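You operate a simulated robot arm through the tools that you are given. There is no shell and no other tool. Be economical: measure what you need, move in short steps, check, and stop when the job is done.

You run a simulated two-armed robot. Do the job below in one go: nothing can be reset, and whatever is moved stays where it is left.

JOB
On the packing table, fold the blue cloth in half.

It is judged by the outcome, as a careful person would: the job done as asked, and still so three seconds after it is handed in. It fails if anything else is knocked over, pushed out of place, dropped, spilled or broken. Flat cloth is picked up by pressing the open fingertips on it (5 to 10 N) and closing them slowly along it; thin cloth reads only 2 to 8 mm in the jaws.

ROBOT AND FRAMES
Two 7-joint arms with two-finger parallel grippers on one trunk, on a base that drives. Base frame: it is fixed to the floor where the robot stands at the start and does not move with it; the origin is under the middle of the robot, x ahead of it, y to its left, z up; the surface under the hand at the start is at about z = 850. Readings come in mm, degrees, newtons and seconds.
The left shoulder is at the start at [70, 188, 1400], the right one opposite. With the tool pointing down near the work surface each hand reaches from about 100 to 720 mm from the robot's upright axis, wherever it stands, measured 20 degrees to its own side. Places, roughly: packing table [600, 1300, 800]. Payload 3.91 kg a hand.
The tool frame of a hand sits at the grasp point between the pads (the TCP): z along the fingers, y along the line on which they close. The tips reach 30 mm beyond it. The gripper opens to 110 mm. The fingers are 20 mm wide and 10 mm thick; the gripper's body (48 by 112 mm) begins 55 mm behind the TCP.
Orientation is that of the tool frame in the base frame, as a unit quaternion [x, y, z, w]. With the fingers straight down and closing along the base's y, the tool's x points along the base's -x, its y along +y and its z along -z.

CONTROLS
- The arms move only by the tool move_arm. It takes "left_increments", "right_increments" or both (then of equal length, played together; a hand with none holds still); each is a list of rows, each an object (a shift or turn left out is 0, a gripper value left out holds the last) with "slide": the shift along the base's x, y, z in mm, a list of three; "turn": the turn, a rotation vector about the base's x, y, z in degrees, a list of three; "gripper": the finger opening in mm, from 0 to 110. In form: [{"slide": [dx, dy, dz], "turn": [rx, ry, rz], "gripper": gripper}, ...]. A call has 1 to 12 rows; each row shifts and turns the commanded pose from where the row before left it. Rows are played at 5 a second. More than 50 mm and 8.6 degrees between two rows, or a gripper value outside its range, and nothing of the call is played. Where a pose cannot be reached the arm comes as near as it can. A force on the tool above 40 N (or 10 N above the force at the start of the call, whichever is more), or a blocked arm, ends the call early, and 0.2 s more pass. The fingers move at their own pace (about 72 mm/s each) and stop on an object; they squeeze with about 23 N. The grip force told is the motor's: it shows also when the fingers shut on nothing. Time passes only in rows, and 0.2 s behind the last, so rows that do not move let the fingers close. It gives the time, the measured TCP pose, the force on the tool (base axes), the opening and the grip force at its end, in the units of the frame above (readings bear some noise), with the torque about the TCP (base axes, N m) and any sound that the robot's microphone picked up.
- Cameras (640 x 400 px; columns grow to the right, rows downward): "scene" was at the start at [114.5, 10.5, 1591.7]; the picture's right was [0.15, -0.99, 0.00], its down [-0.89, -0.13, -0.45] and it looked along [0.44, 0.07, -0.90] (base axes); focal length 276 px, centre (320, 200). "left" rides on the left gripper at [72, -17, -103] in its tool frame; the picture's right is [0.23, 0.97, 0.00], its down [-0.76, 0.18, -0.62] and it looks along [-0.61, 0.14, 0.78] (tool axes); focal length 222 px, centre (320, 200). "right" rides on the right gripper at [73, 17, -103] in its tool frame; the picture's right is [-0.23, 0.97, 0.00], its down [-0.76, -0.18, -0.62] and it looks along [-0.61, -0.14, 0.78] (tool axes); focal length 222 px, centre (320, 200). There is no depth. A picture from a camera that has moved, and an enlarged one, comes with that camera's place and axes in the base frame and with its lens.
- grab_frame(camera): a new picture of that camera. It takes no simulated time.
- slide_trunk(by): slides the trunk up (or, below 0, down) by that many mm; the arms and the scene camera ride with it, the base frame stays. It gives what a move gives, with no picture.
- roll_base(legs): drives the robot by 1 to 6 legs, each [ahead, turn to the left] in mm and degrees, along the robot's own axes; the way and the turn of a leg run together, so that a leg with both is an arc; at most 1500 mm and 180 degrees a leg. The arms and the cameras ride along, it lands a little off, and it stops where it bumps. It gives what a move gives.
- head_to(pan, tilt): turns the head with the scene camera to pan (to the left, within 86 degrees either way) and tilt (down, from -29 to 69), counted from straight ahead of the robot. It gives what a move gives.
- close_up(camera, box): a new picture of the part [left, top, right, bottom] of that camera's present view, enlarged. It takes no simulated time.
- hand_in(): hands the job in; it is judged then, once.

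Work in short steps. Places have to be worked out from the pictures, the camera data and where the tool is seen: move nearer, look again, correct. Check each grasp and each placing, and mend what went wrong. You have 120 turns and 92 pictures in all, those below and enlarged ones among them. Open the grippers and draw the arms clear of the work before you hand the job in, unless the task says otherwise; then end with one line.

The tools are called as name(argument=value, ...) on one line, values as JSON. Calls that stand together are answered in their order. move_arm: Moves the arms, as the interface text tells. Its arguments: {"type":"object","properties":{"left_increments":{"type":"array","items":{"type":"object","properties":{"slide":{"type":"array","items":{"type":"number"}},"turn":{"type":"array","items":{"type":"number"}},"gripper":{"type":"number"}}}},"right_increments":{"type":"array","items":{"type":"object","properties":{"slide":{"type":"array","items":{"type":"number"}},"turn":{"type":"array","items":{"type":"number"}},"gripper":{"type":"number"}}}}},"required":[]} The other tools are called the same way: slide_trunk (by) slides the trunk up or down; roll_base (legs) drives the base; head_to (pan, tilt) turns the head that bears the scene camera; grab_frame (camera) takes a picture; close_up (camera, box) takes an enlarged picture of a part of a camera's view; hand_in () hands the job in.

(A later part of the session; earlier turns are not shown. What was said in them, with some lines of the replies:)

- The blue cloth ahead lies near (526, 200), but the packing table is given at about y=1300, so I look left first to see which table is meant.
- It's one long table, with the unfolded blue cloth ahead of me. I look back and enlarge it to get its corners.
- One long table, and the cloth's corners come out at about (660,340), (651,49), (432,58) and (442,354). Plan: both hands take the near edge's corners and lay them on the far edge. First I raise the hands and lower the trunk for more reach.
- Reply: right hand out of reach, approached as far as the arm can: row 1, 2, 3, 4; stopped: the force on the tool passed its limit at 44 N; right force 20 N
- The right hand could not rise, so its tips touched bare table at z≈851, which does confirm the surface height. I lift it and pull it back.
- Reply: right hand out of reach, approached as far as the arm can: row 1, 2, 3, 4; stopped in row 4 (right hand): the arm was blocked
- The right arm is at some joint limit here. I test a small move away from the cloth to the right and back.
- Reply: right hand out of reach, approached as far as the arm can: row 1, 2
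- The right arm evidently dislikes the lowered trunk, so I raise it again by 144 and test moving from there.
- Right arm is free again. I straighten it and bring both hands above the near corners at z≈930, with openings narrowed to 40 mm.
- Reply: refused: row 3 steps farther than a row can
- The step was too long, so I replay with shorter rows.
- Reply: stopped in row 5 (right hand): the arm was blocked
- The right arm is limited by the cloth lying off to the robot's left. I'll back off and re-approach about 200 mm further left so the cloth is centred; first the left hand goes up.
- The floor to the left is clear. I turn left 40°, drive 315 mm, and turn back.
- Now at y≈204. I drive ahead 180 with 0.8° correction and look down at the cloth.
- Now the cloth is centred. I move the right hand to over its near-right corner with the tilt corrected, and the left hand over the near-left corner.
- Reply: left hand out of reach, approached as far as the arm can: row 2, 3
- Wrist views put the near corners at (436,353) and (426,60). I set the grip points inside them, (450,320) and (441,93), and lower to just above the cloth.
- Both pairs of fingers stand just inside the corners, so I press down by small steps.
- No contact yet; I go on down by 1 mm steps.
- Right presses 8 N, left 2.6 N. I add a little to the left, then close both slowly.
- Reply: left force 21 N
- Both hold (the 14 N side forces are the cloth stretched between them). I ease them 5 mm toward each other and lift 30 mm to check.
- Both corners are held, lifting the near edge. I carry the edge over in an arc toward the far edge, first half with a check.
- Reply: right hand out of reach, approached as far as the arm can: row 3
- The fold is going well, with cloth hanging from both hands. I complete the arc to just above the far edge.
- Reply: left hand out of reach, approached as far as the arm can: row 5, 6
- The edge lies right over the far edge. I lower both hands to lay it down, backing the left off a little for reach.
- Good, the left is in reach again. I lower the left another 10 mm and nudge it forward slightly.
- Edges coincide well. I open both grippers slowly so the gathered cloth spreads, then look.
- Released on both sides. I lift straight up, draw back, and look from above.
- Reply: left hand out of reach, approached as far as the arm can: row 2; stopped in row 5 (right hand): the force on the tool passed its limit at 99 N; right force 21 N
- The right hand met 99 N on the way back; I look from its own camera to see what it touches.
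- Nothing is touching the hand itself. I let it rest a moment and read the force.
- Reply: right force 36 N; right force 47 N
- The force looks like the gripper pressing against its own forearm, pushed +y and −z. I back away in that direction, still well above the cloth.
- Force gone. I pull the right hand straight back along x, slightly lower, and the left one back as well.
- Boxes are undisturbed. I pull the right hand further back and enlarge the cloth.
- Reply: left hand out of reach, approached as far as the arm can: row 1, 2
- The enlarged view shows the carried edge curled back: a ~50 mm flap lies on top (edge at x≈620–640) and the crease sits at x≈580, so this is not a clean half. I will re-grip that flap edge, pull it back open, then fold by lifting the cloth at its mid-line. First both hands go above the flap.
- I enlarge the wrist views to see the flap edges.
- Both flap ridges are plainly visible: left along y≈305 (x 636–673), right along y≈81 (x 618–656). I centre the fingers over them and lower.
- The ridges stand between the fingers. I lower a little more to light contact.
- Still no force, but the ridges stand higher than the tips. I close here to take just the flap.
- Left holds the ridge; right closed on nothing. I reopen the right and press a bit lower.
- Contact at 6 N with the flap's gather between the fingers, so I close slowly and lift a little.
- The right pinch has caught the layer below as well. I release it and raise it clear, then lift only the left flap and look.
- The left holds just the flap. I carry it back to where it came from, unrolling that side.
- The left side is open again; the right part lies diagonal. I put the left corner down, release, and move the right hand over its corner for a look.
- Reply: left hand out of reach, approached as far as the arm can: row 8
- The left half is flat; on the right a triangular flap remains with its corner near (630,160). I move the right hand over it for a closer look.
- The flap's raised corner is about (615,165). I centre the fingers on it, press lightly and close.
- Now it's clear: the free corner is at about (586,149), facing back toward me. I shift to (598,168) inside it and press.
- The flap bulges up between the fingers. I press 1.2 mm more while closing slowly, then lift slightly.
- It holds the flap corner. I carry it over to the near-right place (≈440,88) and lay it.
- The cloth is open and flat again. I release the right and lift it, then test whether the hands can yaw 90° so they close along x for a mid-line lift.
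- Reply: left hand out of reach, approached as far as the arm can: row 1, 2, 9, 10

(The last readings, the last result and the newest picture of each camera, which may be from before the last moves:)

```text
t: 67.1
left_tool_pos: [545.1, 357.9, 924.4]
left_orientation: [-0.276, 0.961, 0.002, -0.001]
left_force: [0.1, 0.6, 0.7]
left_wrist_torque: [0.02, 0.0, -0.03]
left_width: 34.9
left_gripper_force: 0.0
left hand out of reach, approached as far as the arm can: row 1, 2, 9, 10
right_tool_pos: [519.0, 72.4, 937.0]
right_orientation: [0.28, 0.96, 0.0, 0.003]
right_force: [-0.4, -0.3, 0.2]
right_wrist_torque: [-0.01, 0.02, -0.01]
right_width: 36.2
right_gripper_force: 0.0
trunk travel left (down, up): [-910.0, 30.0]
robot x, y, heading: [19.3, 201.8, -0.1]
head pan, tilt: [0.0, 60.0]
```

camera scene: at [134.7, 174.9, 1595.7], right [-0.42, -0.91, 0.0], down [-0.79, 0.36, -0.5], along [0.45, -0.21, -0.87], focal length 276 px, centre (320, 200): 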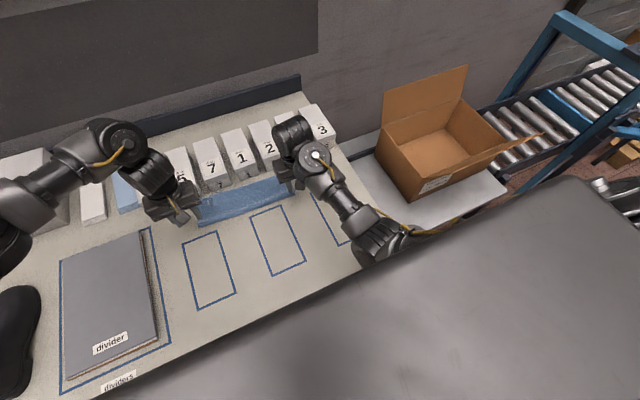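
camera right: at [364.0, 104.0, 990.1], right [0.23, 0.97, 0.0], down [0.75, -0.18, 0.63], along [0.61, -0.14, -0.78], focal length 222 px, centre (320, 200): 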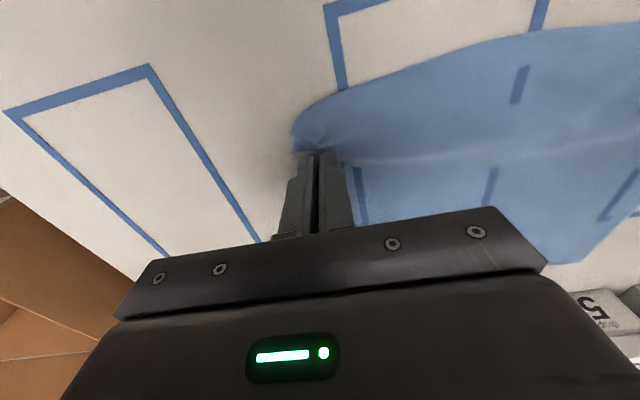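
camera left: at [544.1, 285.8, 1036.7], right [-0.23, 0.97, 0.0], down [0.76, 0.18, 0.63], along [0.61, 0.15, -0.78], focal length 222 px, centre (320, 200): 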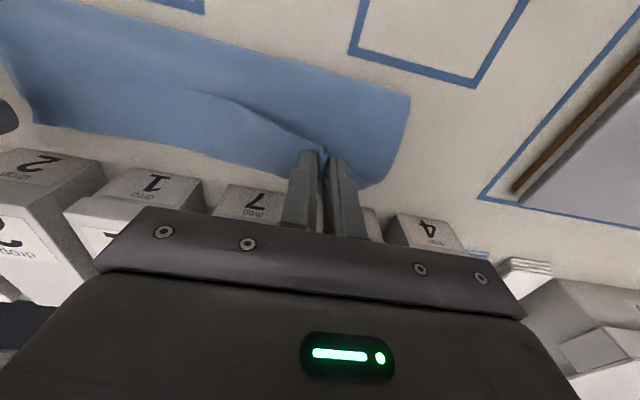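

Both turned 32° so far. I continue the yaw, with the left kept lower.

move_arm(right_increments=[{"slide": [10, 0, 0], "turn": [0, 0, -8]}, {"slide": [10, 0, 0], "turn": [0, 0, -8]}, {"turn": [0, 0, -8]}, {"turn": [0, 0, -8]}], left_increments=[{"slide": [0, -5, -10], "turn": [0, 0, 8]}, {"slide": [0, -5, -10], "turn": [0, 0, 8]}, {"slide": [0, 0, -5], "turn": [0, 0, 8]}, {"turn": [0, 0, 8]}])

```text
t: 68.1
left_tool_pos: [565.5, 346.7, 881.2]
left_orientation: [-0.531, 0.848, 0.0, 0.002]
left_force: [-5.6, -2.5, 31.1]
left_wrist_torque: [-0.62, -0.36, -0.12]
left_width: 33.3
left_gripper_force: 0.0
left hand out of reach, approached as far as the arm can: row 1, 2, 3, 4
right_tool_pos: [532.3, 70.6, 940.6]
right_orientation: [0.534, 0.845, 0.001, 0.006]
right_force: [1.2, 0.7, -0.1]
right_wrist_torque: [0.0, -0.01, 0.02]
right_width: 36.1
right_gripper_force: 0.0
trunk travel left (down, up): [-910.0, 30.0]
robot x, y, heading: [21.1, 204.2, -0.0]
head pan, tilt: [0.0, 60.0]
```

The left arm hits its limit in that direction and touched the table. I unwind the left while lifting; the right continues to a full quarter turn.

move_arm(left_increments=[{"slide": [-5, 0, 8], "turn": [0, 0, -8]}, {"slide": [-5, 3, 12], "turn": [0, 0, -8]}, {"slide": [-5, 3, 10], "turn": [0, 0, -8]}, {"slide": [-5, 3, 10], "turn": [0, 0, -8]}, {"turn": [0, 0, -8]}, {"turn": [0, 0, -8]}, {"turn": [0, 0, -8]}, {"turn": [0, 0, -8]}, {"turn": [0, 0, -8]}, {"turn": [0, 0, -8]}, {"turn": [0, 0, -8]}], right_increments=[{"turn": [0, 0, -8]}, {"turn": [0, 0, -8]}, {"turn": [0, 0, -8]}, {}, {}, {}, {}, {}, {}, {}, {}])

```text
t: 70.5
left_tool_pos: [548.8, 358.3, 912.7]
left_orientation: [0.209, 0.978, 0.002, 0.001]
left_force: [0.4, 0.3, -0.9]
left_wrist_torque: [-0.03, 0.03, 0.02]
left_width: 35.1
left_gripper_force: 0.1
left hand out of reach, approached as far as the arm can: row 1
right_tool_pos: [537.8, 71.9, 938.9]
right_orientation: [0.697, 0.717, -0.002, 0.004]
right_force: [0.1, 0.2, -0.9]
right_wrist_torque: [-0.02, -0.02, -0.02]
right_width: 36.0
right_gripper_force: 0.0
trunk travel left (down, up): [-910.0, 30.0]
robot x, y, heading: [20.6, 203.7, 0.4]
head pan, tilt: [0.0, 60.0]
```

Right is at a full quarter turn; the left goes the other way freely. I continue it to −88° too.

move_arm(left_increments=[{"turn": [0, 0, -8]}, {"turn": [0, 0, -8]}, {"turn": [0, 0, -8]}, {"turn": [0, 0, -8]}, {"turn": [0, 0, -8]}, {"turn": [0, 0, -8]}, {"turn": [0, 0, -8]}, {"turn": [0, 0, -8]}])

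grab_frame(camera="left")

grab_frame(camera="right")

close_up(camera="scene", box=[200, 130, 440, 280])

```text
t: 72.3
left_tool_pos: [549.1, 358.0, 912.0]
left_orientation: [0.695, 0.719, 0.001, 0.001]
left_force: [0.2, 0.3, 0.6]
left_wrist_torque: [-0.03, -0.04, -0.02]
left_width: 35.1
left_gripper_force: 0.0
right_tool_pos: [538.0, 72.0, 936.5]
right_orientation: [0.698, 0.717, -0.002, 0.005]
right_force: [0.4, -0.6, -0.1]
right_wrist_torque: [-0.01, 0.02, -0.03]
right_width: 36.0
right_gripper_force: 0.0
trunk travel left (down, up): [-910.0, 30.0]
robot x, y, heading: [21.7, 197.7, 0.3]
head pan, tilt: [0.0, 60.0]
```

```text
29 pictures are left
camera left: at [528.5, 430.4, 1014.6], right [0.97, 0.26, 0.0], down [0.2, -0.75, 0.63], along [0.17, -0.6, -0.78], focal length 222 px, centre (320, 200)
```

left: 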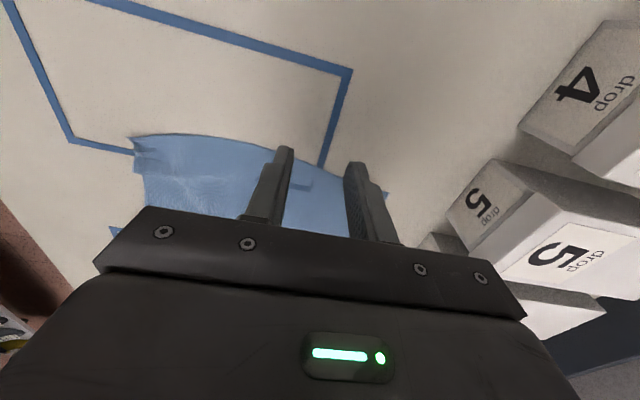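

```text
28 pictures are left
camera right: at [552.2, 145.9, 1040.7], right [0.98, -0.2, 0.0], down [-0.16, -0.76, 0.63], along [-0.12, -0.62, -0.78], focal length 222 px, centre (320, 200)
```

right: 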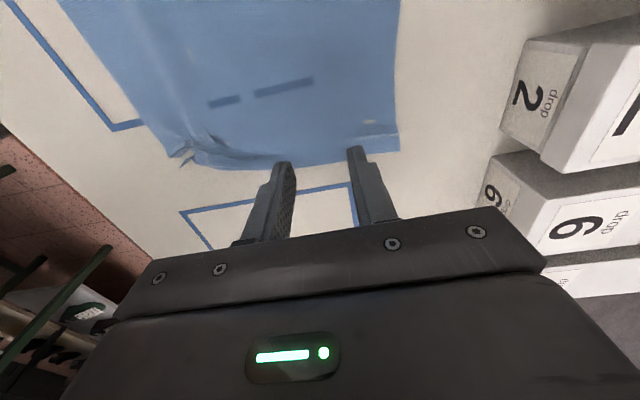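

```text
2.67 times, centred on (320, 205) of scene
camera zoom: at [140.5, 202.1, 1595.7], right [0.0, -1.0, 0.0], down [-0.87, 0.0, -0.5], along [0.5, 0.0, -0.87], focal length 735 px, centre (320, 187)
```

zoom: 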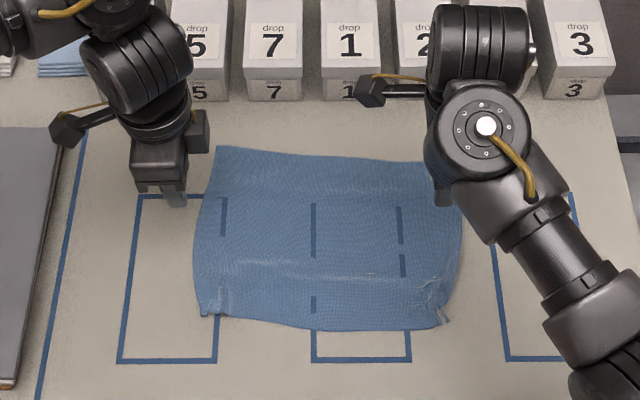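

The cloth now spans x≈405–615, y≈40–340, with its mid-line from about (515,340) to (495,45). I place the fingers over the mid-points of both sides and lower near contact.

move_arm(left_increments=[{"slide": [-17, -16, 0], "gripper": 36}, {"slide": [-17, -16, -5]}, {"slide": [0, 0, -12]}, {"slide": [0, 0, -8]}], right_increments=[{"slide": [-22, -7, -5]}, {"slide": [-21, -6, -15]}, {"slide": [0, 0, -18]}, {"slide": [0, 0, -11]}])

grab_frame(camera="left")

grab_frame(camera="right")

```text
t: 73.3
left_tool_pos: [513.0, 325.3, 887.8]
left_orientation: [0.695, 0.719, 0.002, 0.002]
left_force: [-0.5, 0.9, -0.2]
left_wrist_torque: [0.0, 0.04, 0.0]
left_width: 35.9
left_gripper_force: 0.1
right_tool_pos: [494.8, 58.6, 888.7]
right_orientation: [0.697, 0.717, -0.002, 0.005]
right_force: [0.2, -0.2, -0.8]
right_wrist_torque: [0.01, 0.02, -0.03]
right_width: 35.9
right_gripper_force: 0.0
trunk travel left (down, up): [-910.0, 30.0]
robot x, y, heading: [20.5, 198.9, 0.2]
head pan, tilt: [0.0, 60.0]
```

```text
26 pictures are left
camera left: at [494.2, 397.9, 990.0], right [0.97, 0.26, 0.0], down [0.2, -0.75, 0.63], along [0.17, -0.6, -0.78], focal length 222 px, centre (320, 200)
```

left: 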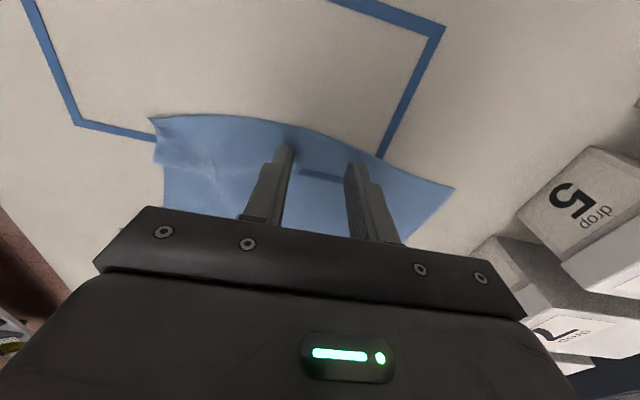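

```text
25 pictures are left
camera right: at [509.2, 132.8, 992.2], right [0.98, -0.2, 0.0], down [-0.16, -0.76, 0.63], along [-0.12, -0.62, -0.78], focal length 222 px, centre (320, 200)
```

right: 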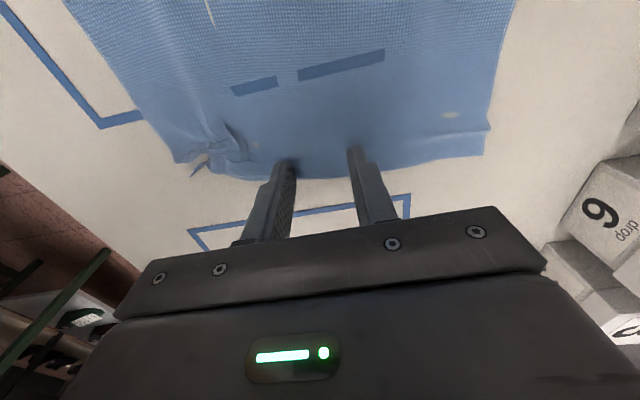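

Fingers are well placed at both mid-points. I press down in small steps.

move_arm(left_increments=[{"slide": [0, 0, -3]}, {"slide": [0, 0, -2]}, {"slide": [0, 0, -1]}, {}], right_increments=[{"slide": [0, 0, -3]}, {"slide": [0, 0, -2]}, {"slide": [0, 0, -1]}, {}])

```text
t: 74.3
left_tool_pos: [514.3, 325.9, 881.7]
left_orientation: [0.694, 0.72, 0.0, 0.001]
left_force: [0.0, -0.9, 0.6]
left_wrist_torque: [0.01, -0.02, -0.02]
left_width: 35.7
left_gripper_force: 0.0
right_tool_pos: [494.7, 58.4, 883.4]
right_orientation: [0.698, 0.717, -0.001, 0.005]
right_force: [-0.1, 0.0, 0.0]
right_wrist_torque: [0.0, 0.02, 0.03]
right_width: 35.8
right_gripper_force: 0.1
trunk travel left (down, up): [-910.0, 30.0]
robot x, y, heading: [23.3, 200.2, 0.3]
head pan, tilt: [0.0, 60.0]
```

move_arm(left_increments=[{"slide": [0, 0, -1]}, {}], right_increments=[{"slide": [0, 0, -1.6]}, {}])

```text
t: 74.9
left_tool_pos: [515.7, 325.0, 881.7]
left_orientation: [0.694, 0.72, 0.001, 0.003]
left_force: [-0.7, 0.4, 4.2]
left_wrist_torque: [0.0, 0.14, 0.0]
left_width: 36.3
left_gripper_force: 0.0
right_tool_pos: [494.6, 59.0, 881.7]
right_orientation: [0.697, 0.717, -0.002, 0.005]
right_force: [0.5, 0.0, 0.3]
right_wrist_torque: [-0.02, 0.0, 0.0]
right_width: 36.0
right_gripper_force: 0.1
trunk travel left (down, up): [-910.0, 30.0]
robot x, y, heading: [20.6, 201.1, -0.1]
head pan, tilt: [0.0, 60.0]
```

move_arm(left_increments=[{"slide": [0, 0, -0.3]}, {}], right_increments=[{"slide": [0, 0, -1]}, {}])

```text
t: 75.5
left_tool_pos: [514.1, 325.9, 881.4]
left_orientation: [0.694, 0.72, 0.001, 0.003]
left_force: [0.9, -0.5, 5.6]
left_wrist_torque: [-0.03, 0.13, 0.0]
left_width: 35.5
left_gripper_force: 0.2
right_tool_pos: [494.3, 59.1, 881.6]
right_orientation: [0.697, 0.717, 0.0, 0.006]
right_force: [0.5, 0.0, 7.6]
right_wrist_torque: [0.01, 0.17, 0.02]
right_width: 36.3
right_gripper_force: 0.1
trunk travel left (down, up): [-910.0, 30.0]
robot x, y, heading: [24.0, 199.2, 0.1]
head pan, tilt: [0.0, 60.0]
```

Both press at 6–8 N; I close them slowly.

move_arm(left_increments=[{"gripper": 33}, {"gripper": 29}, {"gripper": 25}, {"gripper": 21}, {"gripper": 17}, {"gripper": 13}, {"gripper": 9}, {"gripper": 5}, {"gripper": 1}, {"gripper": 0}, {"slide": [0, 0, 10]}, {"slide": [0, 0, 15]}], right_increments=[{"gripper": 33}, {"gripper": 29}, {"gripper": 25}, {"gripper": 21}, {"gripper": 17}, {"gripper": 13}, {"gripper": 9}, {"gripper": 5}, {"gripper": 1}, {"gripper": 0}, {"slide": [0, 0, 10]}, {"slide": [0, 0, 15]}])

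grab_frame(camera="left")

grab_frame(camera="right")

```text
t: 78.1
left_tool_pos: [513.7, 326.3, 906.4]
left_orientation: [0.694, 0.72, 0.001, 0.002]
left_force: [0.7, -0.7, -0.8]
left_wrist_torque: [0.03, -0.02, 0.01]
left_width: 1.9
left_gripper_force: 22.9
right_tool_pos: [494.7, 58.4, 906.1]
right_orientation: [0.698, 0.717, -0.002, 0.005]
right_force: [0.9, -0.6, -0.1]
right_wrist_torque: [-0.01, 0.01, 0.02]
right_width: 2.2
right_gripper_force: 22.7
trunk travel left (down, up): [-910.0, 30.0]
robot x, y, heading: [20.9, 200.0, -0.0]
head pan, tilt: [0.0, 60.0]
```

```text
24 pictures are left
camera left: at [494.2, 398.2, 1007.6], right [0.97, 0.26, 0.0], down [0.2, -0.75, 0.63], along [0.17, -0.6, -0.78], focal length 222 px, centre (320, 200)
```

left: 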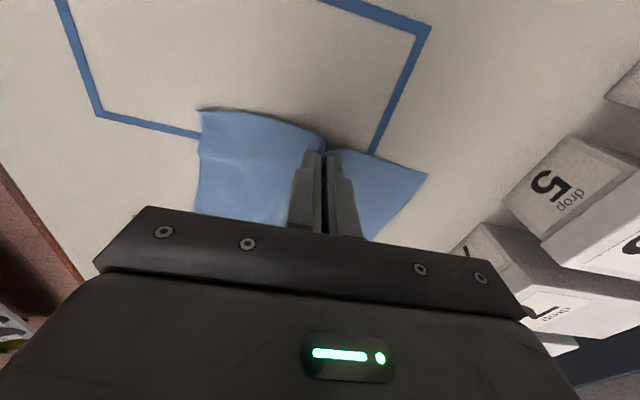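

```text
23 pictures are left
camera right: at [509.3, 132.7, 1008.7], right [0.98, -0.2, 0.01], down [-0.16, -0.76, 0.63], along [-0.12, -0.62, -0.78], focal length 222 px, centre (320, 200)
```

right: 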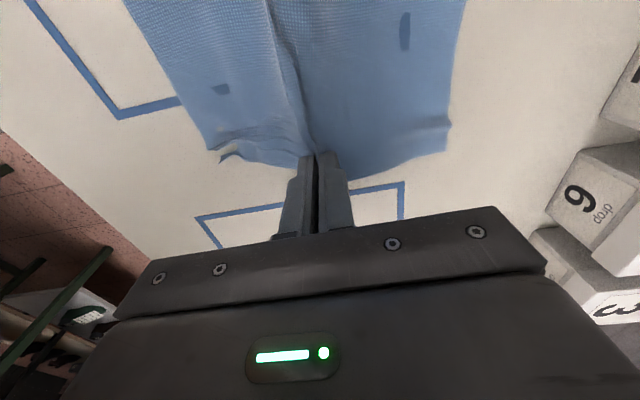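

Both hold and the cloth tents along the mid-line. I lift further, checking reach.

move_arm(left_increments=[{"slide": [0, 1, 15]}, {"slide": [0, 1, 15]}, {"slide": [0, 0, 15]}, {"slide": [0, 0, 12]}], right_increments=[{"slide": [0, -1, 15]}, {"slide": [0, -1, 15]}, {"slide": [0, 0, 15]}, {"slide": [0, 0, 12]}])

```text
t: 79.1
left_tool_pos: [514.2, 326.5, 962.1]
left_orientation: [0.694, 0.72, 0.001, 0.002]
left_force: [0.3, -1.0, -0.4]
left_wrist_torque: [-0.01, 0.01, -0.01]
left_width: 1.8
left_gripper_force: 22.2
right_tool_pos: [494.4, 57.7, 951.1]
right_orientation: [0.697, 0.717, -0.002, 0.004]
right_force: [0.3, 0.1, -0.3]
right_wrist_torque: [0.0, 0.03, 0.03]
right_width: 2.0
right_gripper_force: 22.6
right hand out of reach, approached as far as the arm can: row 4
trunk travel left (down, up): [-910.0, 30.0]
robot x, y, heading: [19.9, 203.0, -0.0]
head pan, tilt: [0.0, 60.0]
```

The right arm is near its upper limit, so I use the trunk's last 30 mm to lift both together.

slide_trunk(by=28)

grab_frame(camera="right")

close_up(camera="scene", box=[200, 130, 440, 280])

```text
t: 79.8
left_tool_pos: [516.1, 326.8, 989.7]
left_orientation: [0.694, 0.72, 0.001, 0.002]
left_force: [-0.6, -1.0, -1.0]
left_wrist_torque: [-0.05, 0.04, 0.02]
left_width: 1.8
left_gripper_force: 23.0
right_tool_pos: [496.1, 58.1, 979.1]
right_orientation: [0.697, 0.717, -0.002, 0.005]
right_force: [0.1, 0.8, -1.4]
right_wrist_torque: [-0.02, -0.01, 0.02]
right_width: 1.9
right_gripper_force: 22.9
trunk travel left (down, up): [-938.0, 2.0]
robot x, y, heading: [22.2, 199.6, 0.0]
head pan, tilt: [0.0, 60.0]
```

```text
22 pictures are left
camera right: at [509.2, 131.0, 1081.6], right [0.98, -0.2, 0.0], down [-0.16, -0.76, 0.63], along [-0.12, -0.62, -0.78], focal length 222 px, centre (320, 200)
```

right: 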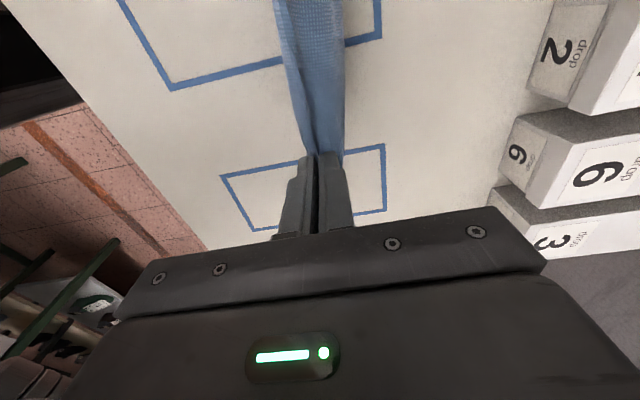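

```text
2.67 times, centred on (320, 205) of scene
camera zoom: at [140.8, 201.9, 1623.7], right [0.0, -1.0, 0.0], down [-0.87, 0.0, -0.5], along [0.5, 0.0, -0.87], focal length 735 px, centre (320, 187)
```

zoom: 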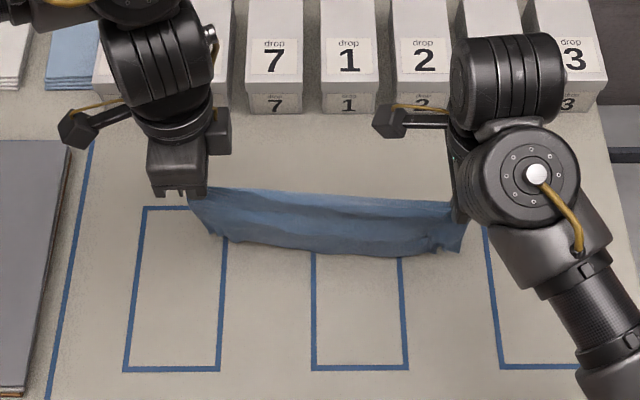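

The cloth hangs neatly in half from the mid-line. I now lay it down toward +x in a quarter arc, bottoms staying where they hang.

move_arm(left_increments=[{"slide": [0, 0, -3]}, {"slide": [22, 0, -4]}, {"slide": [22, 0, -7]}, {"slide": [17, 0, -10]}, {"slide": [17, 0, -15]}, {"slide": [11, 0, -15]}, {"slide": [8, 0, -15]}, {"slide": [5, 0, -14]}, {"slide": [3, 0, -11]}, {"slide": [2, 0, -7]}], right_increments=[{"slide": [0, 0, 0]}, {"slide": [22, 0, -1]}, {"slide": [22, 0, -5]}, {"slide": [17, 0, -8]}, {"slide": [17, 0, -13]}, {"slide": [11, 0, -14]}, {"slide": [8, 0, -15]}, {"slide": [5, 0, -14]}, {"slide": [3, 0, -11]}, {"slide": [2, 0, -7]}])

close_up(camera="scene", box=[200, 130, 440, 280])

grab_frame(camera="right")

```text
t: 82.0
left_tool_pos: [621.7, 327.5, 889.5]
left_orientation: [0.694, 0.72, 0.0, 0.002]
left_force: [0.6, -1.1, -0.4]
left_wrist_torque: [0.0, 0.02, 0.01]
left_width: 1.8
left_gripper_force: 22.8
right_tool_pos: [601.1, 56.6, 890.0]
right_orientation: [0.697, 0.717, -0.002, 0.005]
right_force: [0.1, 0.5, 0.5]
right_wrist_torque: [-0.01, 0.01, -0.01]
right_width: 2.0
right_gripper_force: 23.2
trunk travel left (down, up): [-938.0, 2.0]
robot x, y, heading: [21.5, 199.7, 0.0]
head pan, tilt: [0.0, 60.0]
```

```text
2.67 times, centred on (320, 205) of scene
camera zoom: at [140.5, 201.5, 1623.8], right [0.0, -1.0, 0.0], down [-0.87, 0.0, -0.5], along [0.5, 0.0, -0.87], focal length 735 px, centre (320, 187)
```

zoom: 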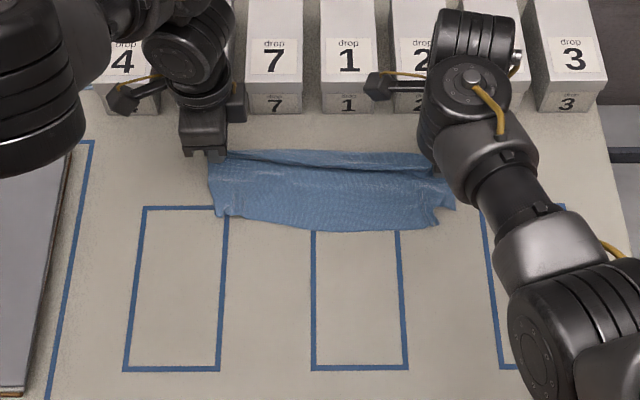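

```text
19 pictures are left
camera right: at [615.9, 130.7, 993.4], right [0.98, -0.2, 0.0], down [-0.16, -0.76, 0.63], along [-0.12, -0.62, -0.78], focal length 222 px, centre (320, 200)
```

right: 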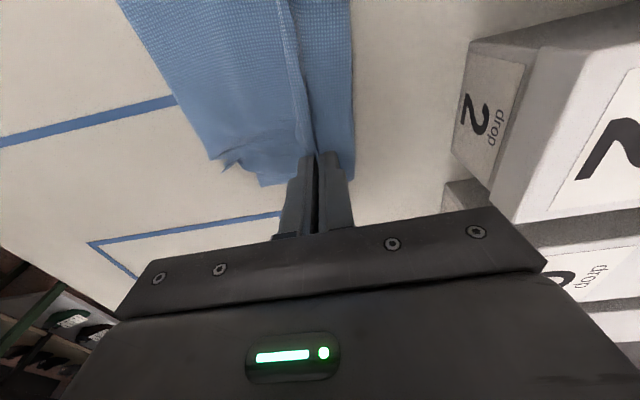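

It lies folded, with only the pinched ridge standing. I pull 10 mm further to straighten the lower layer, lower, and open slowly.

move_arm(left_increments=[{"slide": [6, 0, -2]}, {"slide": [6, 0, -2]}, {"slide": [0, 0, -2]}, {"gripper": 8}, {"gripper": 16}, {"gripper": 26}, {"gripper": 36}, {}, {"slide": [0, 0, 15]}, {"slide": [0, 5, 25]}], right_increments=[{"slide": [6, 0, -2]}, {"slide": [6, 0, -2]}, {"slide": [0, 0, -2]}, {"gripper": 8}, {"gripper": 16}, {"gripper": 26}, {"gripper": 36}, {}, {"slide": [0, 0, 15]}, {"slide": [0, -5, 25]}])

close_up(camera="scene", box=[240, 140, 400, 240])

grab_frame(camera="left")

grab_frame(camera="right")

```text
t: 84.2
left_tool_pos: [634.1, 333.9, 923.4]
left_orientation: [0.694, 0.72, 0.0, 0.002]
left_force: [-0.3, 0.6, -0.4]
left_wrist_torque: [-0.01, -0.02, 0.02]
left_width: 36.0
left_gripper_force: 0.2
right_tool_pos: [612.8, 53.7, 925.1]
right_orientation: [0.696, 0.718, -0.003, 0.005]
right_force: [-0.5, -0.2, -0.5]
right_wrist_torque: [0.01, -0.01, -0.02]
right_width: 35.8
right_gripper_force: 0.0
trunk travel left (down, up): [-938.0, 2.0]
robot x, y, heading: [19.0, 204.2, 0.1]
head pan, tilt: [0.0, 60.0]
```

```text
4.00 times, centred on (320, 190) of scene
camera zoom: at [140.1, 203.8, 1623.7], right [0.0, -1.0, 0.0], down [-0.87, 0.0, -0.5], along [0.5, 0.0, -0.87], focal length 1103 px, centre (320, 240)
```

zoom: 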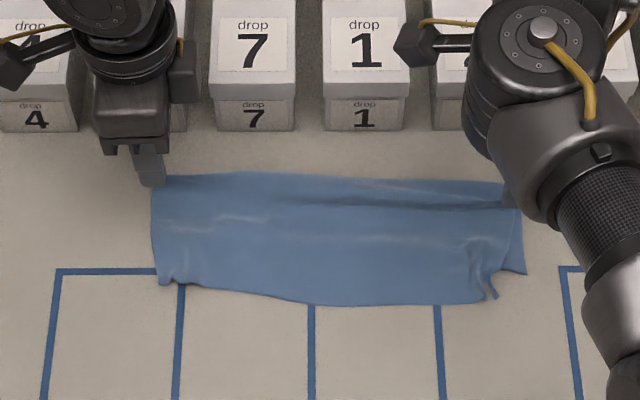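

```text
17 pictures are left
camera left: at [613.5, 406.5, 1025.2], right [0.96, 0.26, 0.0], down [0.2, -0.75, 0.63], along [0.17, -0.6, -0.78], focal length 222 px, centre (320, 200)
```

left: 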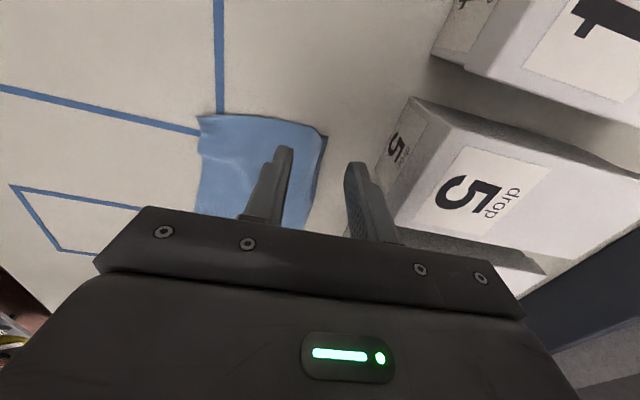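

```text
16 pictures are left
camera right: at [627.6, 127.4, 1028.3], right [0.98, -0.2, 0.01], down [-0.16, -0.76, 0.63], along [-0.12, -0.62, -0.78], focal length 222 px, centre (320, 200)
```

right: 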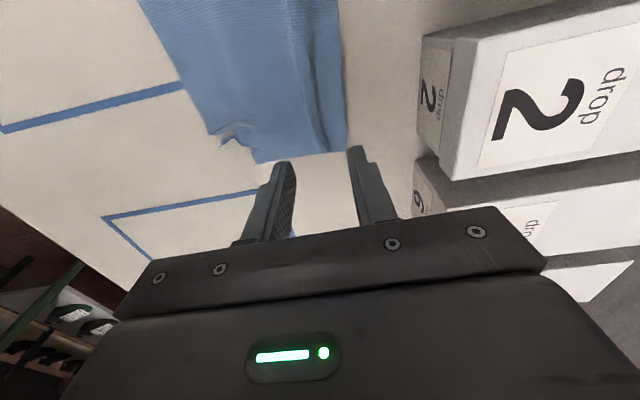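

It is folded cleanly now. I withdraw both hands sideways and back to view the whole cloth.

move_arm(left_increments=[{"slide": [-10, 35, 5]}, {"slide": [-20, 35, 5]}, {"slide": [-35, 15, 0]}, {"slide": [-40, 0, 0]}, {"slide": [-40, 0, 0]}], right_increments=[{"slide": [-10, -20, 0]}, {"slide": [-30, -20, -5]}, {"slide": [-40, 0, -5]}, {"slide": [-40, 0, 0]}, {"slide": [-40, 0, 0]}])

close_up(camera="scene", box=[256, 145, 384, 225])

grab_frame(camera="right")

```text
t: 85.4
left_tool_pos: [487.3, 417.5, 935.5]
left_orientation: [0.694, 0.72, 0.001, 0.002]
left_force: [1.0, -0.5, 0.5]
left_wrist_torque: [-0.02, -0.03, 0.0]
left_width: 36.3
left_gripper_force: 0.1
right_tool_pos: [450.7, 13.7, 917.3]
right_orientation: [0.698, 0.716, -0.001, 0.005]
right_force: [0.3, 0.3, 0.9]
right_wrist_torque: [0.01, -0.04, 0.02]
right_width: 35.9
right_gripper_force: 0.1
trunk travel left (down, up): [-938.0, 2.0]
robot x, y, heading: [22.3, 202.3, 0.2]
head pan, tilt: [0.0, 60.0]
```

```text
5.00 times, centred on (320, 185) of scene
camera zoom: at [136.7, 202.1, 1624.1], right [0.0, -1.0, 0.0], down [-0.86, 0.0, -0.5], along [0.5, 0.0, -0.86], focal length 1379 px, centre (320, 275)
```

zoom: 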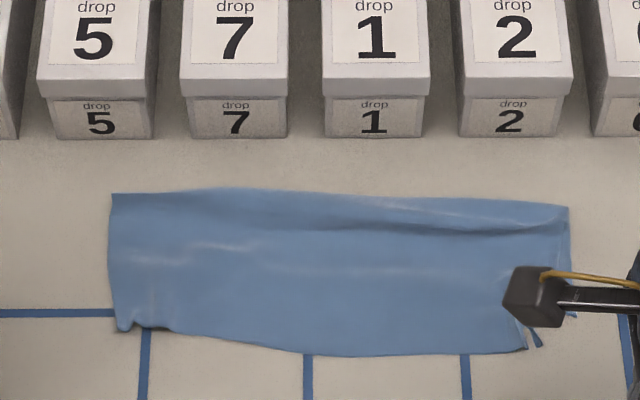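

```text
14 pictures are left
camera right: at [464.6, 86.5, 1019.8], right [0.98, -0.2, 0.01], down [-0.16, -0.76, 0.63], along [-0.12, -0.62, -0.78], focal length 222 px, centre (320, 200)
```

right: 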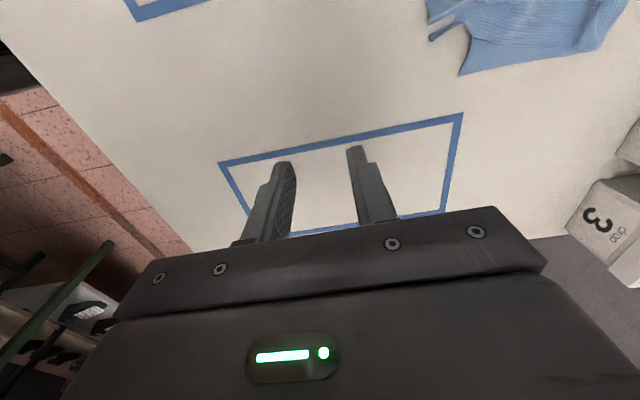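

Good fold; only the top layer's near-right corner is crumpled (at ≈(530,63), lower layer's corner ≈(553,39)). I bring the right hand over it to tug it straight.

move_arm(right_increments=[{"slide": [30, 10, 0], "gripper": 30}, {"slide": [30, 20, 0]}, {"slide": [22, 15, -5]}])

close_up(camera="right", box=[160, 20, 480, 220])

```text
t: 86.2
left_tool_pos: [491.2, 417.3, 932.8]
left_orientation: [0.694, 0.72, 0.0, 0.003]
left_force: [-0.7, 0.3, 0.3]
left_wrist_torque: [0.02, -0.01, -0.02]
left_width: 36.0
left_gripper_force: 0.3
right_tool_pos: [535.9, 57.9, 909.2]
right_orientation: [0.697, 0.717, -0.002, 0.003]
right_force: [1.1, 0.3, 0.5]
right_wrist_torque: [0.01, 0.0, 0.0]
right_width: 29.8
right_gripper_force: 0.1
trunk travel left (down, up): [-938.0, 2.0]
robot x, y, heading: [21.1, 201.8, -0.2]
head pan, tilt: [0.0, 60.0]
```

```text
2.00 times, centred on (320, 120) of right
camera zoom: at [550.4, 132.0, 1012.2], right [0.98, -0.2, 0.0], down [-0.16, -0.76, 0.63], along [-0.12, -0.62, -0.78], focal length 444 px, centre (320, 360)
```

zoom: 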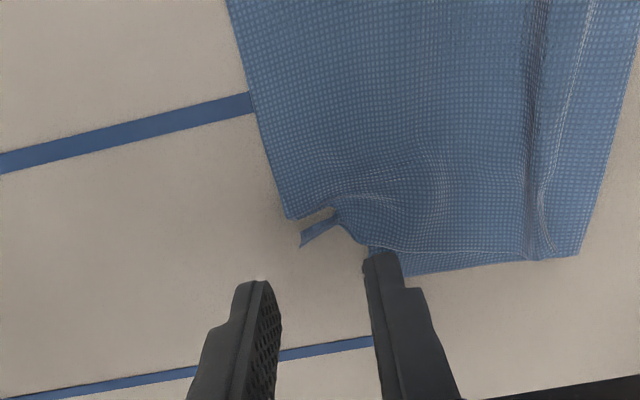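

The tucked corner's prong is at about (531,63), over bare table. I centre on it, press, and close.

move_arm(right_increments=[{"slide": [-5, 5, -10], "gripper": 24}, {"slide": [0, 0, -12]}, {"slide": [0, 0, -5]}, {"slide": [0, 0, -1.5]}, {}])

close_up(camera="right", box=[200, 60, 440, 210])

```text
t: 87.4
left_tool_pos: [489.1, 417.2, 935.1]
left_orientation: [0.694, 0.72, 0.0, 0.002]
left_force: [0.1, -0.2, 0.9]
left_wrist_torque: [-0.01, -0.02, -0.03]
left_width: 36.2
left_gripper_force: 0.0
right_tool_pos: [530.2, 61.3, 881.3]
right_orientation: [0.697, 0.717, -0.001, 0.004]
right_force: [0.0, 0.3, 4.8]
right_wrist_torque: [0.06, -0.06, -0.01]
right_width: 24.2
right_gripper_force: 0.0
trunk travel left (down, up): [-938.0, 2.0]
robot x, y, heading: [19.4, 196.6, -0.0]
head pan, tilt: [0.0, 60.0]
```

```text
2.67 times, centred on (320, 135) of right
camera zoom: at [544.9, 136.5, 984.5], right [0.98, -0.2, 0.01], down [-0.16, -0.76, 0.63], along [-0.12, -0.62, -0.78], focal length 592 px, centre (320, 373)
```

zoom: 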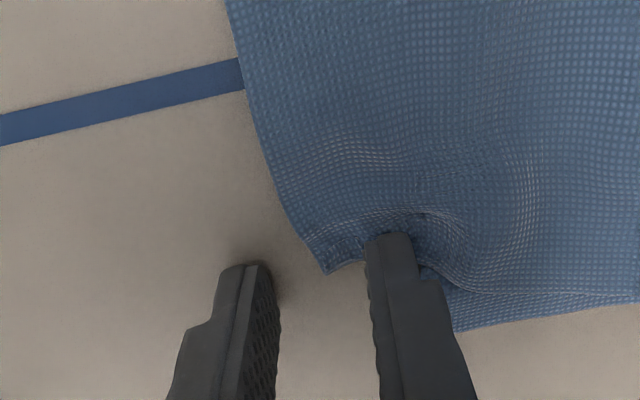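

The corner is just short of the gap. I lift slightly, move 9 mm in, press again and close.

move_arm(right_increments=[{"slide": [0, 0, 7]}, {"slide": [3, 9, 0]}, {"slide": [0, 0, -6]}, {"slide": [0, 0, -1.2]}, {"gripper": 20}, {"gripper": 16}, {"gripper": 12}, {"gripper": 8}, {"gripper": 4}, {"gripper": 0}, {}, {"slide": [0, 0, 4]}])

close_up(camera="right", box=[200, 60, 440, 210])

```text
t: 90.0
left_tool_pos: [490.9, 417.3, 933.9]
left_orientation: [0.694, 0.72, 0.001, 0.002]
left_force: [0.4, 0.1, 0.0]
left_wrist_torque: [0.0, 0.03, 0.0]
left_width: 36.0
left_gripper_force: 0.1
right_tool_pos: [533.6, 70.8, 884.0]
right_orientation: [0.697, 0.717, -0.002, 0.003]
right_force: [0.4, -0.2, 1.0]
right_wrist_torque: [0.0, 0.02, 0.01]
right_width: 1.6
right_gripper_force: 23.1
trunk travel left (down, up): [-938.0, 2.0]
robot x, y, heading: [21.2, 201.9, 0.3]
head pan, tilt: [0.0, 60.0]
```

```text
2.67 times, centred on (320, 135) of right
camera zoom: at [548.0, 144.3, 987.0], right [0.98, -0.2, 0.0], down [-0.16, -0.76, 0.63], along [-0.12, -0.62, -0.78], focal length 592 px, centre (320, 373)
```

zoom: 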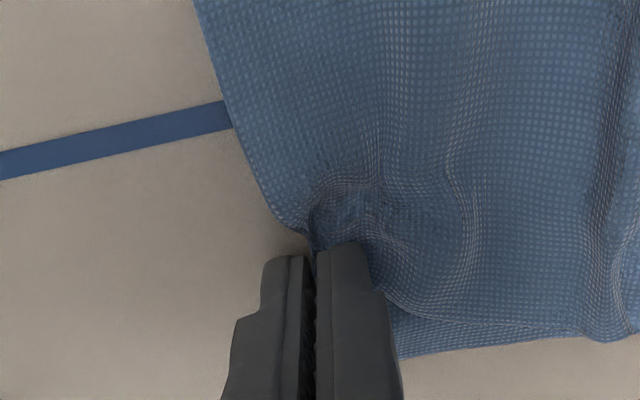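

It holds the corner. I draw it outward (−y 24, +x 8), set it down, release, and rise.

move_arm(right_increments=[{"slide": [1, -6, 3]}, {"slide": [2, -6, 0]}, {"slide": [2, -6, 0]}, {"slide": [3, -6, -2]}, {"slide": [0, 0, -3]}, {"gripper": 10}, {"gripper": 24}, {}, {"slide": [0, 0, 15]}, {"slide": [0, -5, 20]}])

close_up(camera="right", box=[160, 20, 480, 220])

```text
t: 92.2
left_tool_pos: [489.7, 417.6, 934.2]
left_orientation: [0.694, 0.72, 0.001, 0.002]
left_force: [0.3, -0.6, -0.1]
left_wrist_torque: [0.02, 0.01, 0.0]
left_width: 36.1
left_gripper_force: 0.0
right_tool_pos: [540.7, 41.1, 919.0]
right_orientation: [0.697, 0.717, -0.001, 0.004]
right_force: [0.4, -0.3, -0.8]
right_wrist_torque: [0.01, 0.01, 0.02]
right_width: 23.7
right_gripper_force: 0.1
trunk travel left (down, up): [-938.0, 2.0]
robot x, y, heading: [22.0, 201.8, 0.2]
head pan, tilt: [0.0, 60.0]
```

```text
2.00 times, centred on (320, 120) of right
camera zoom: at [555.9, 115.3, 1021.5], right [0.98, -0.2, 0.01], down [-0.16, -0.76, 0.63], along [-0.12, -0.62, -0.78], focal length 444 px, centre (320, 360)
```

zoom: 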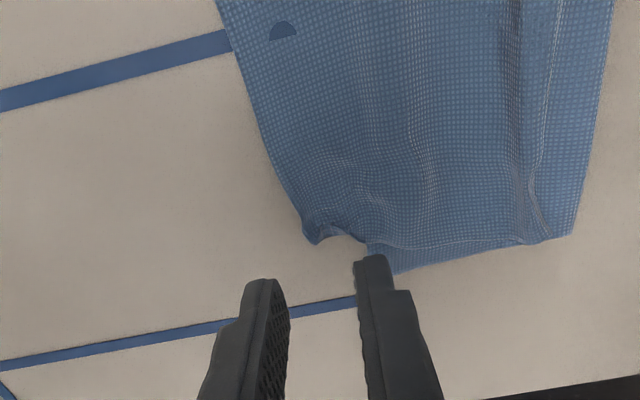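

The corner is straighter and the prong gone; the fold is tidy. I withdraw both arms clear and check once more.

move_arm(right_increments=[{"slide": [-30, -15, 0]}, {"slide": [-40, -10, 0]}, {"slide": [-40, 0, 0]}, {"slide": [-40, 0, 0]}, {"slide": [-30, 0, 0]}], left_increments=[{"slide": [-30, 0, 0]}, {"slide": [-30, 0, 0]}, {"slide": [-20, 0, 0]}, {}, {}])

grab_frame(camera="scene")

close_up(camera="scene", box=[256, 145, 384, 225])

```text
t: 93.4
left_tool_pos: [408.6, 416.4, 933.9]
left_orientation: [0.694, 0.72, 0.0, 0.003]
left_force: [-0.6, 0.1, -0.8]
left_wrist_torque: [0.01, -0.01, 0.02]
left_width: 36.0
left_gripper_force: 0.2
right_tool_pos: [359.9, 16.7, 919.4]
right_orientation: [0.697, 0.717, -0.002, 0.004]
right_force: [-0.4, -0.4, -0.4]
right_wrist_torque: [0.02, -0.03, 0.01]
right_width: 24.0
right_gripper_force: 0.1
trunk travel left (down, up): [-938.0, 2.0]
robot x, y, heading: [21.6, 199.9, 0.0]
head pan, tilt: [0.0, 60.0]
```

```text
9 pictures are left
camera scene: at [138.9, 201.3, 1623.9], right [0.0, -1.0, 0.0], down [-0.87, 0.0, -0.5], along [0.5, 0.0, -0.87], focal length 276 px, centre (320, 200)
```

scene: 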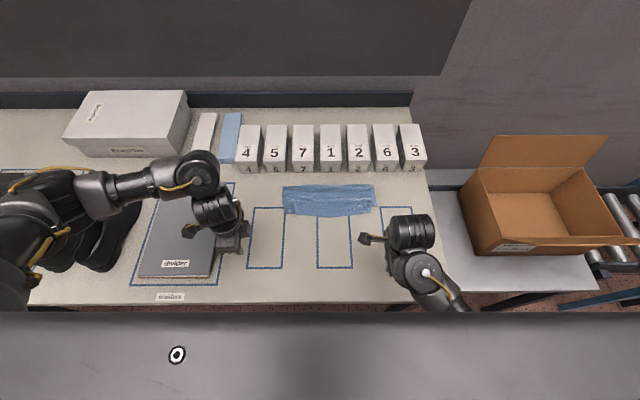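

```text
5.00 times, centred on (320, 185) of scene
camera zoom: at [138.9, 201.3, 1623.9], right [0.0, -1.0, 0.0], down [-0.87, 0.0, -0.5], along [0.5, 0.0, -0.87], focal length 1379 px, centre (320, 275)
```

zoom: 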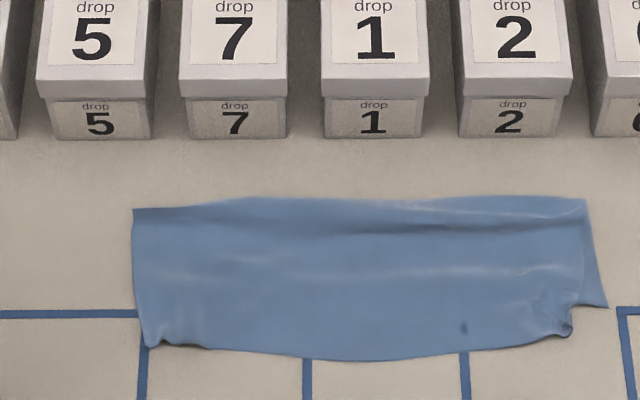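

The cloth lies folded in half, the boxes and everything else are where they were, and both hands are open and clear. I hand it in.

hand_in()

```text
The job is handed in.
```

I folded the blue cloth in half on the packing table and handed the job in. The top layer's near-right corner is slightly rolled and sits about 20–30 mm from the lower one. The cloth ended up a few centimetres from where it started. In the last picture everything else is where it was, and both hands are open and clear.
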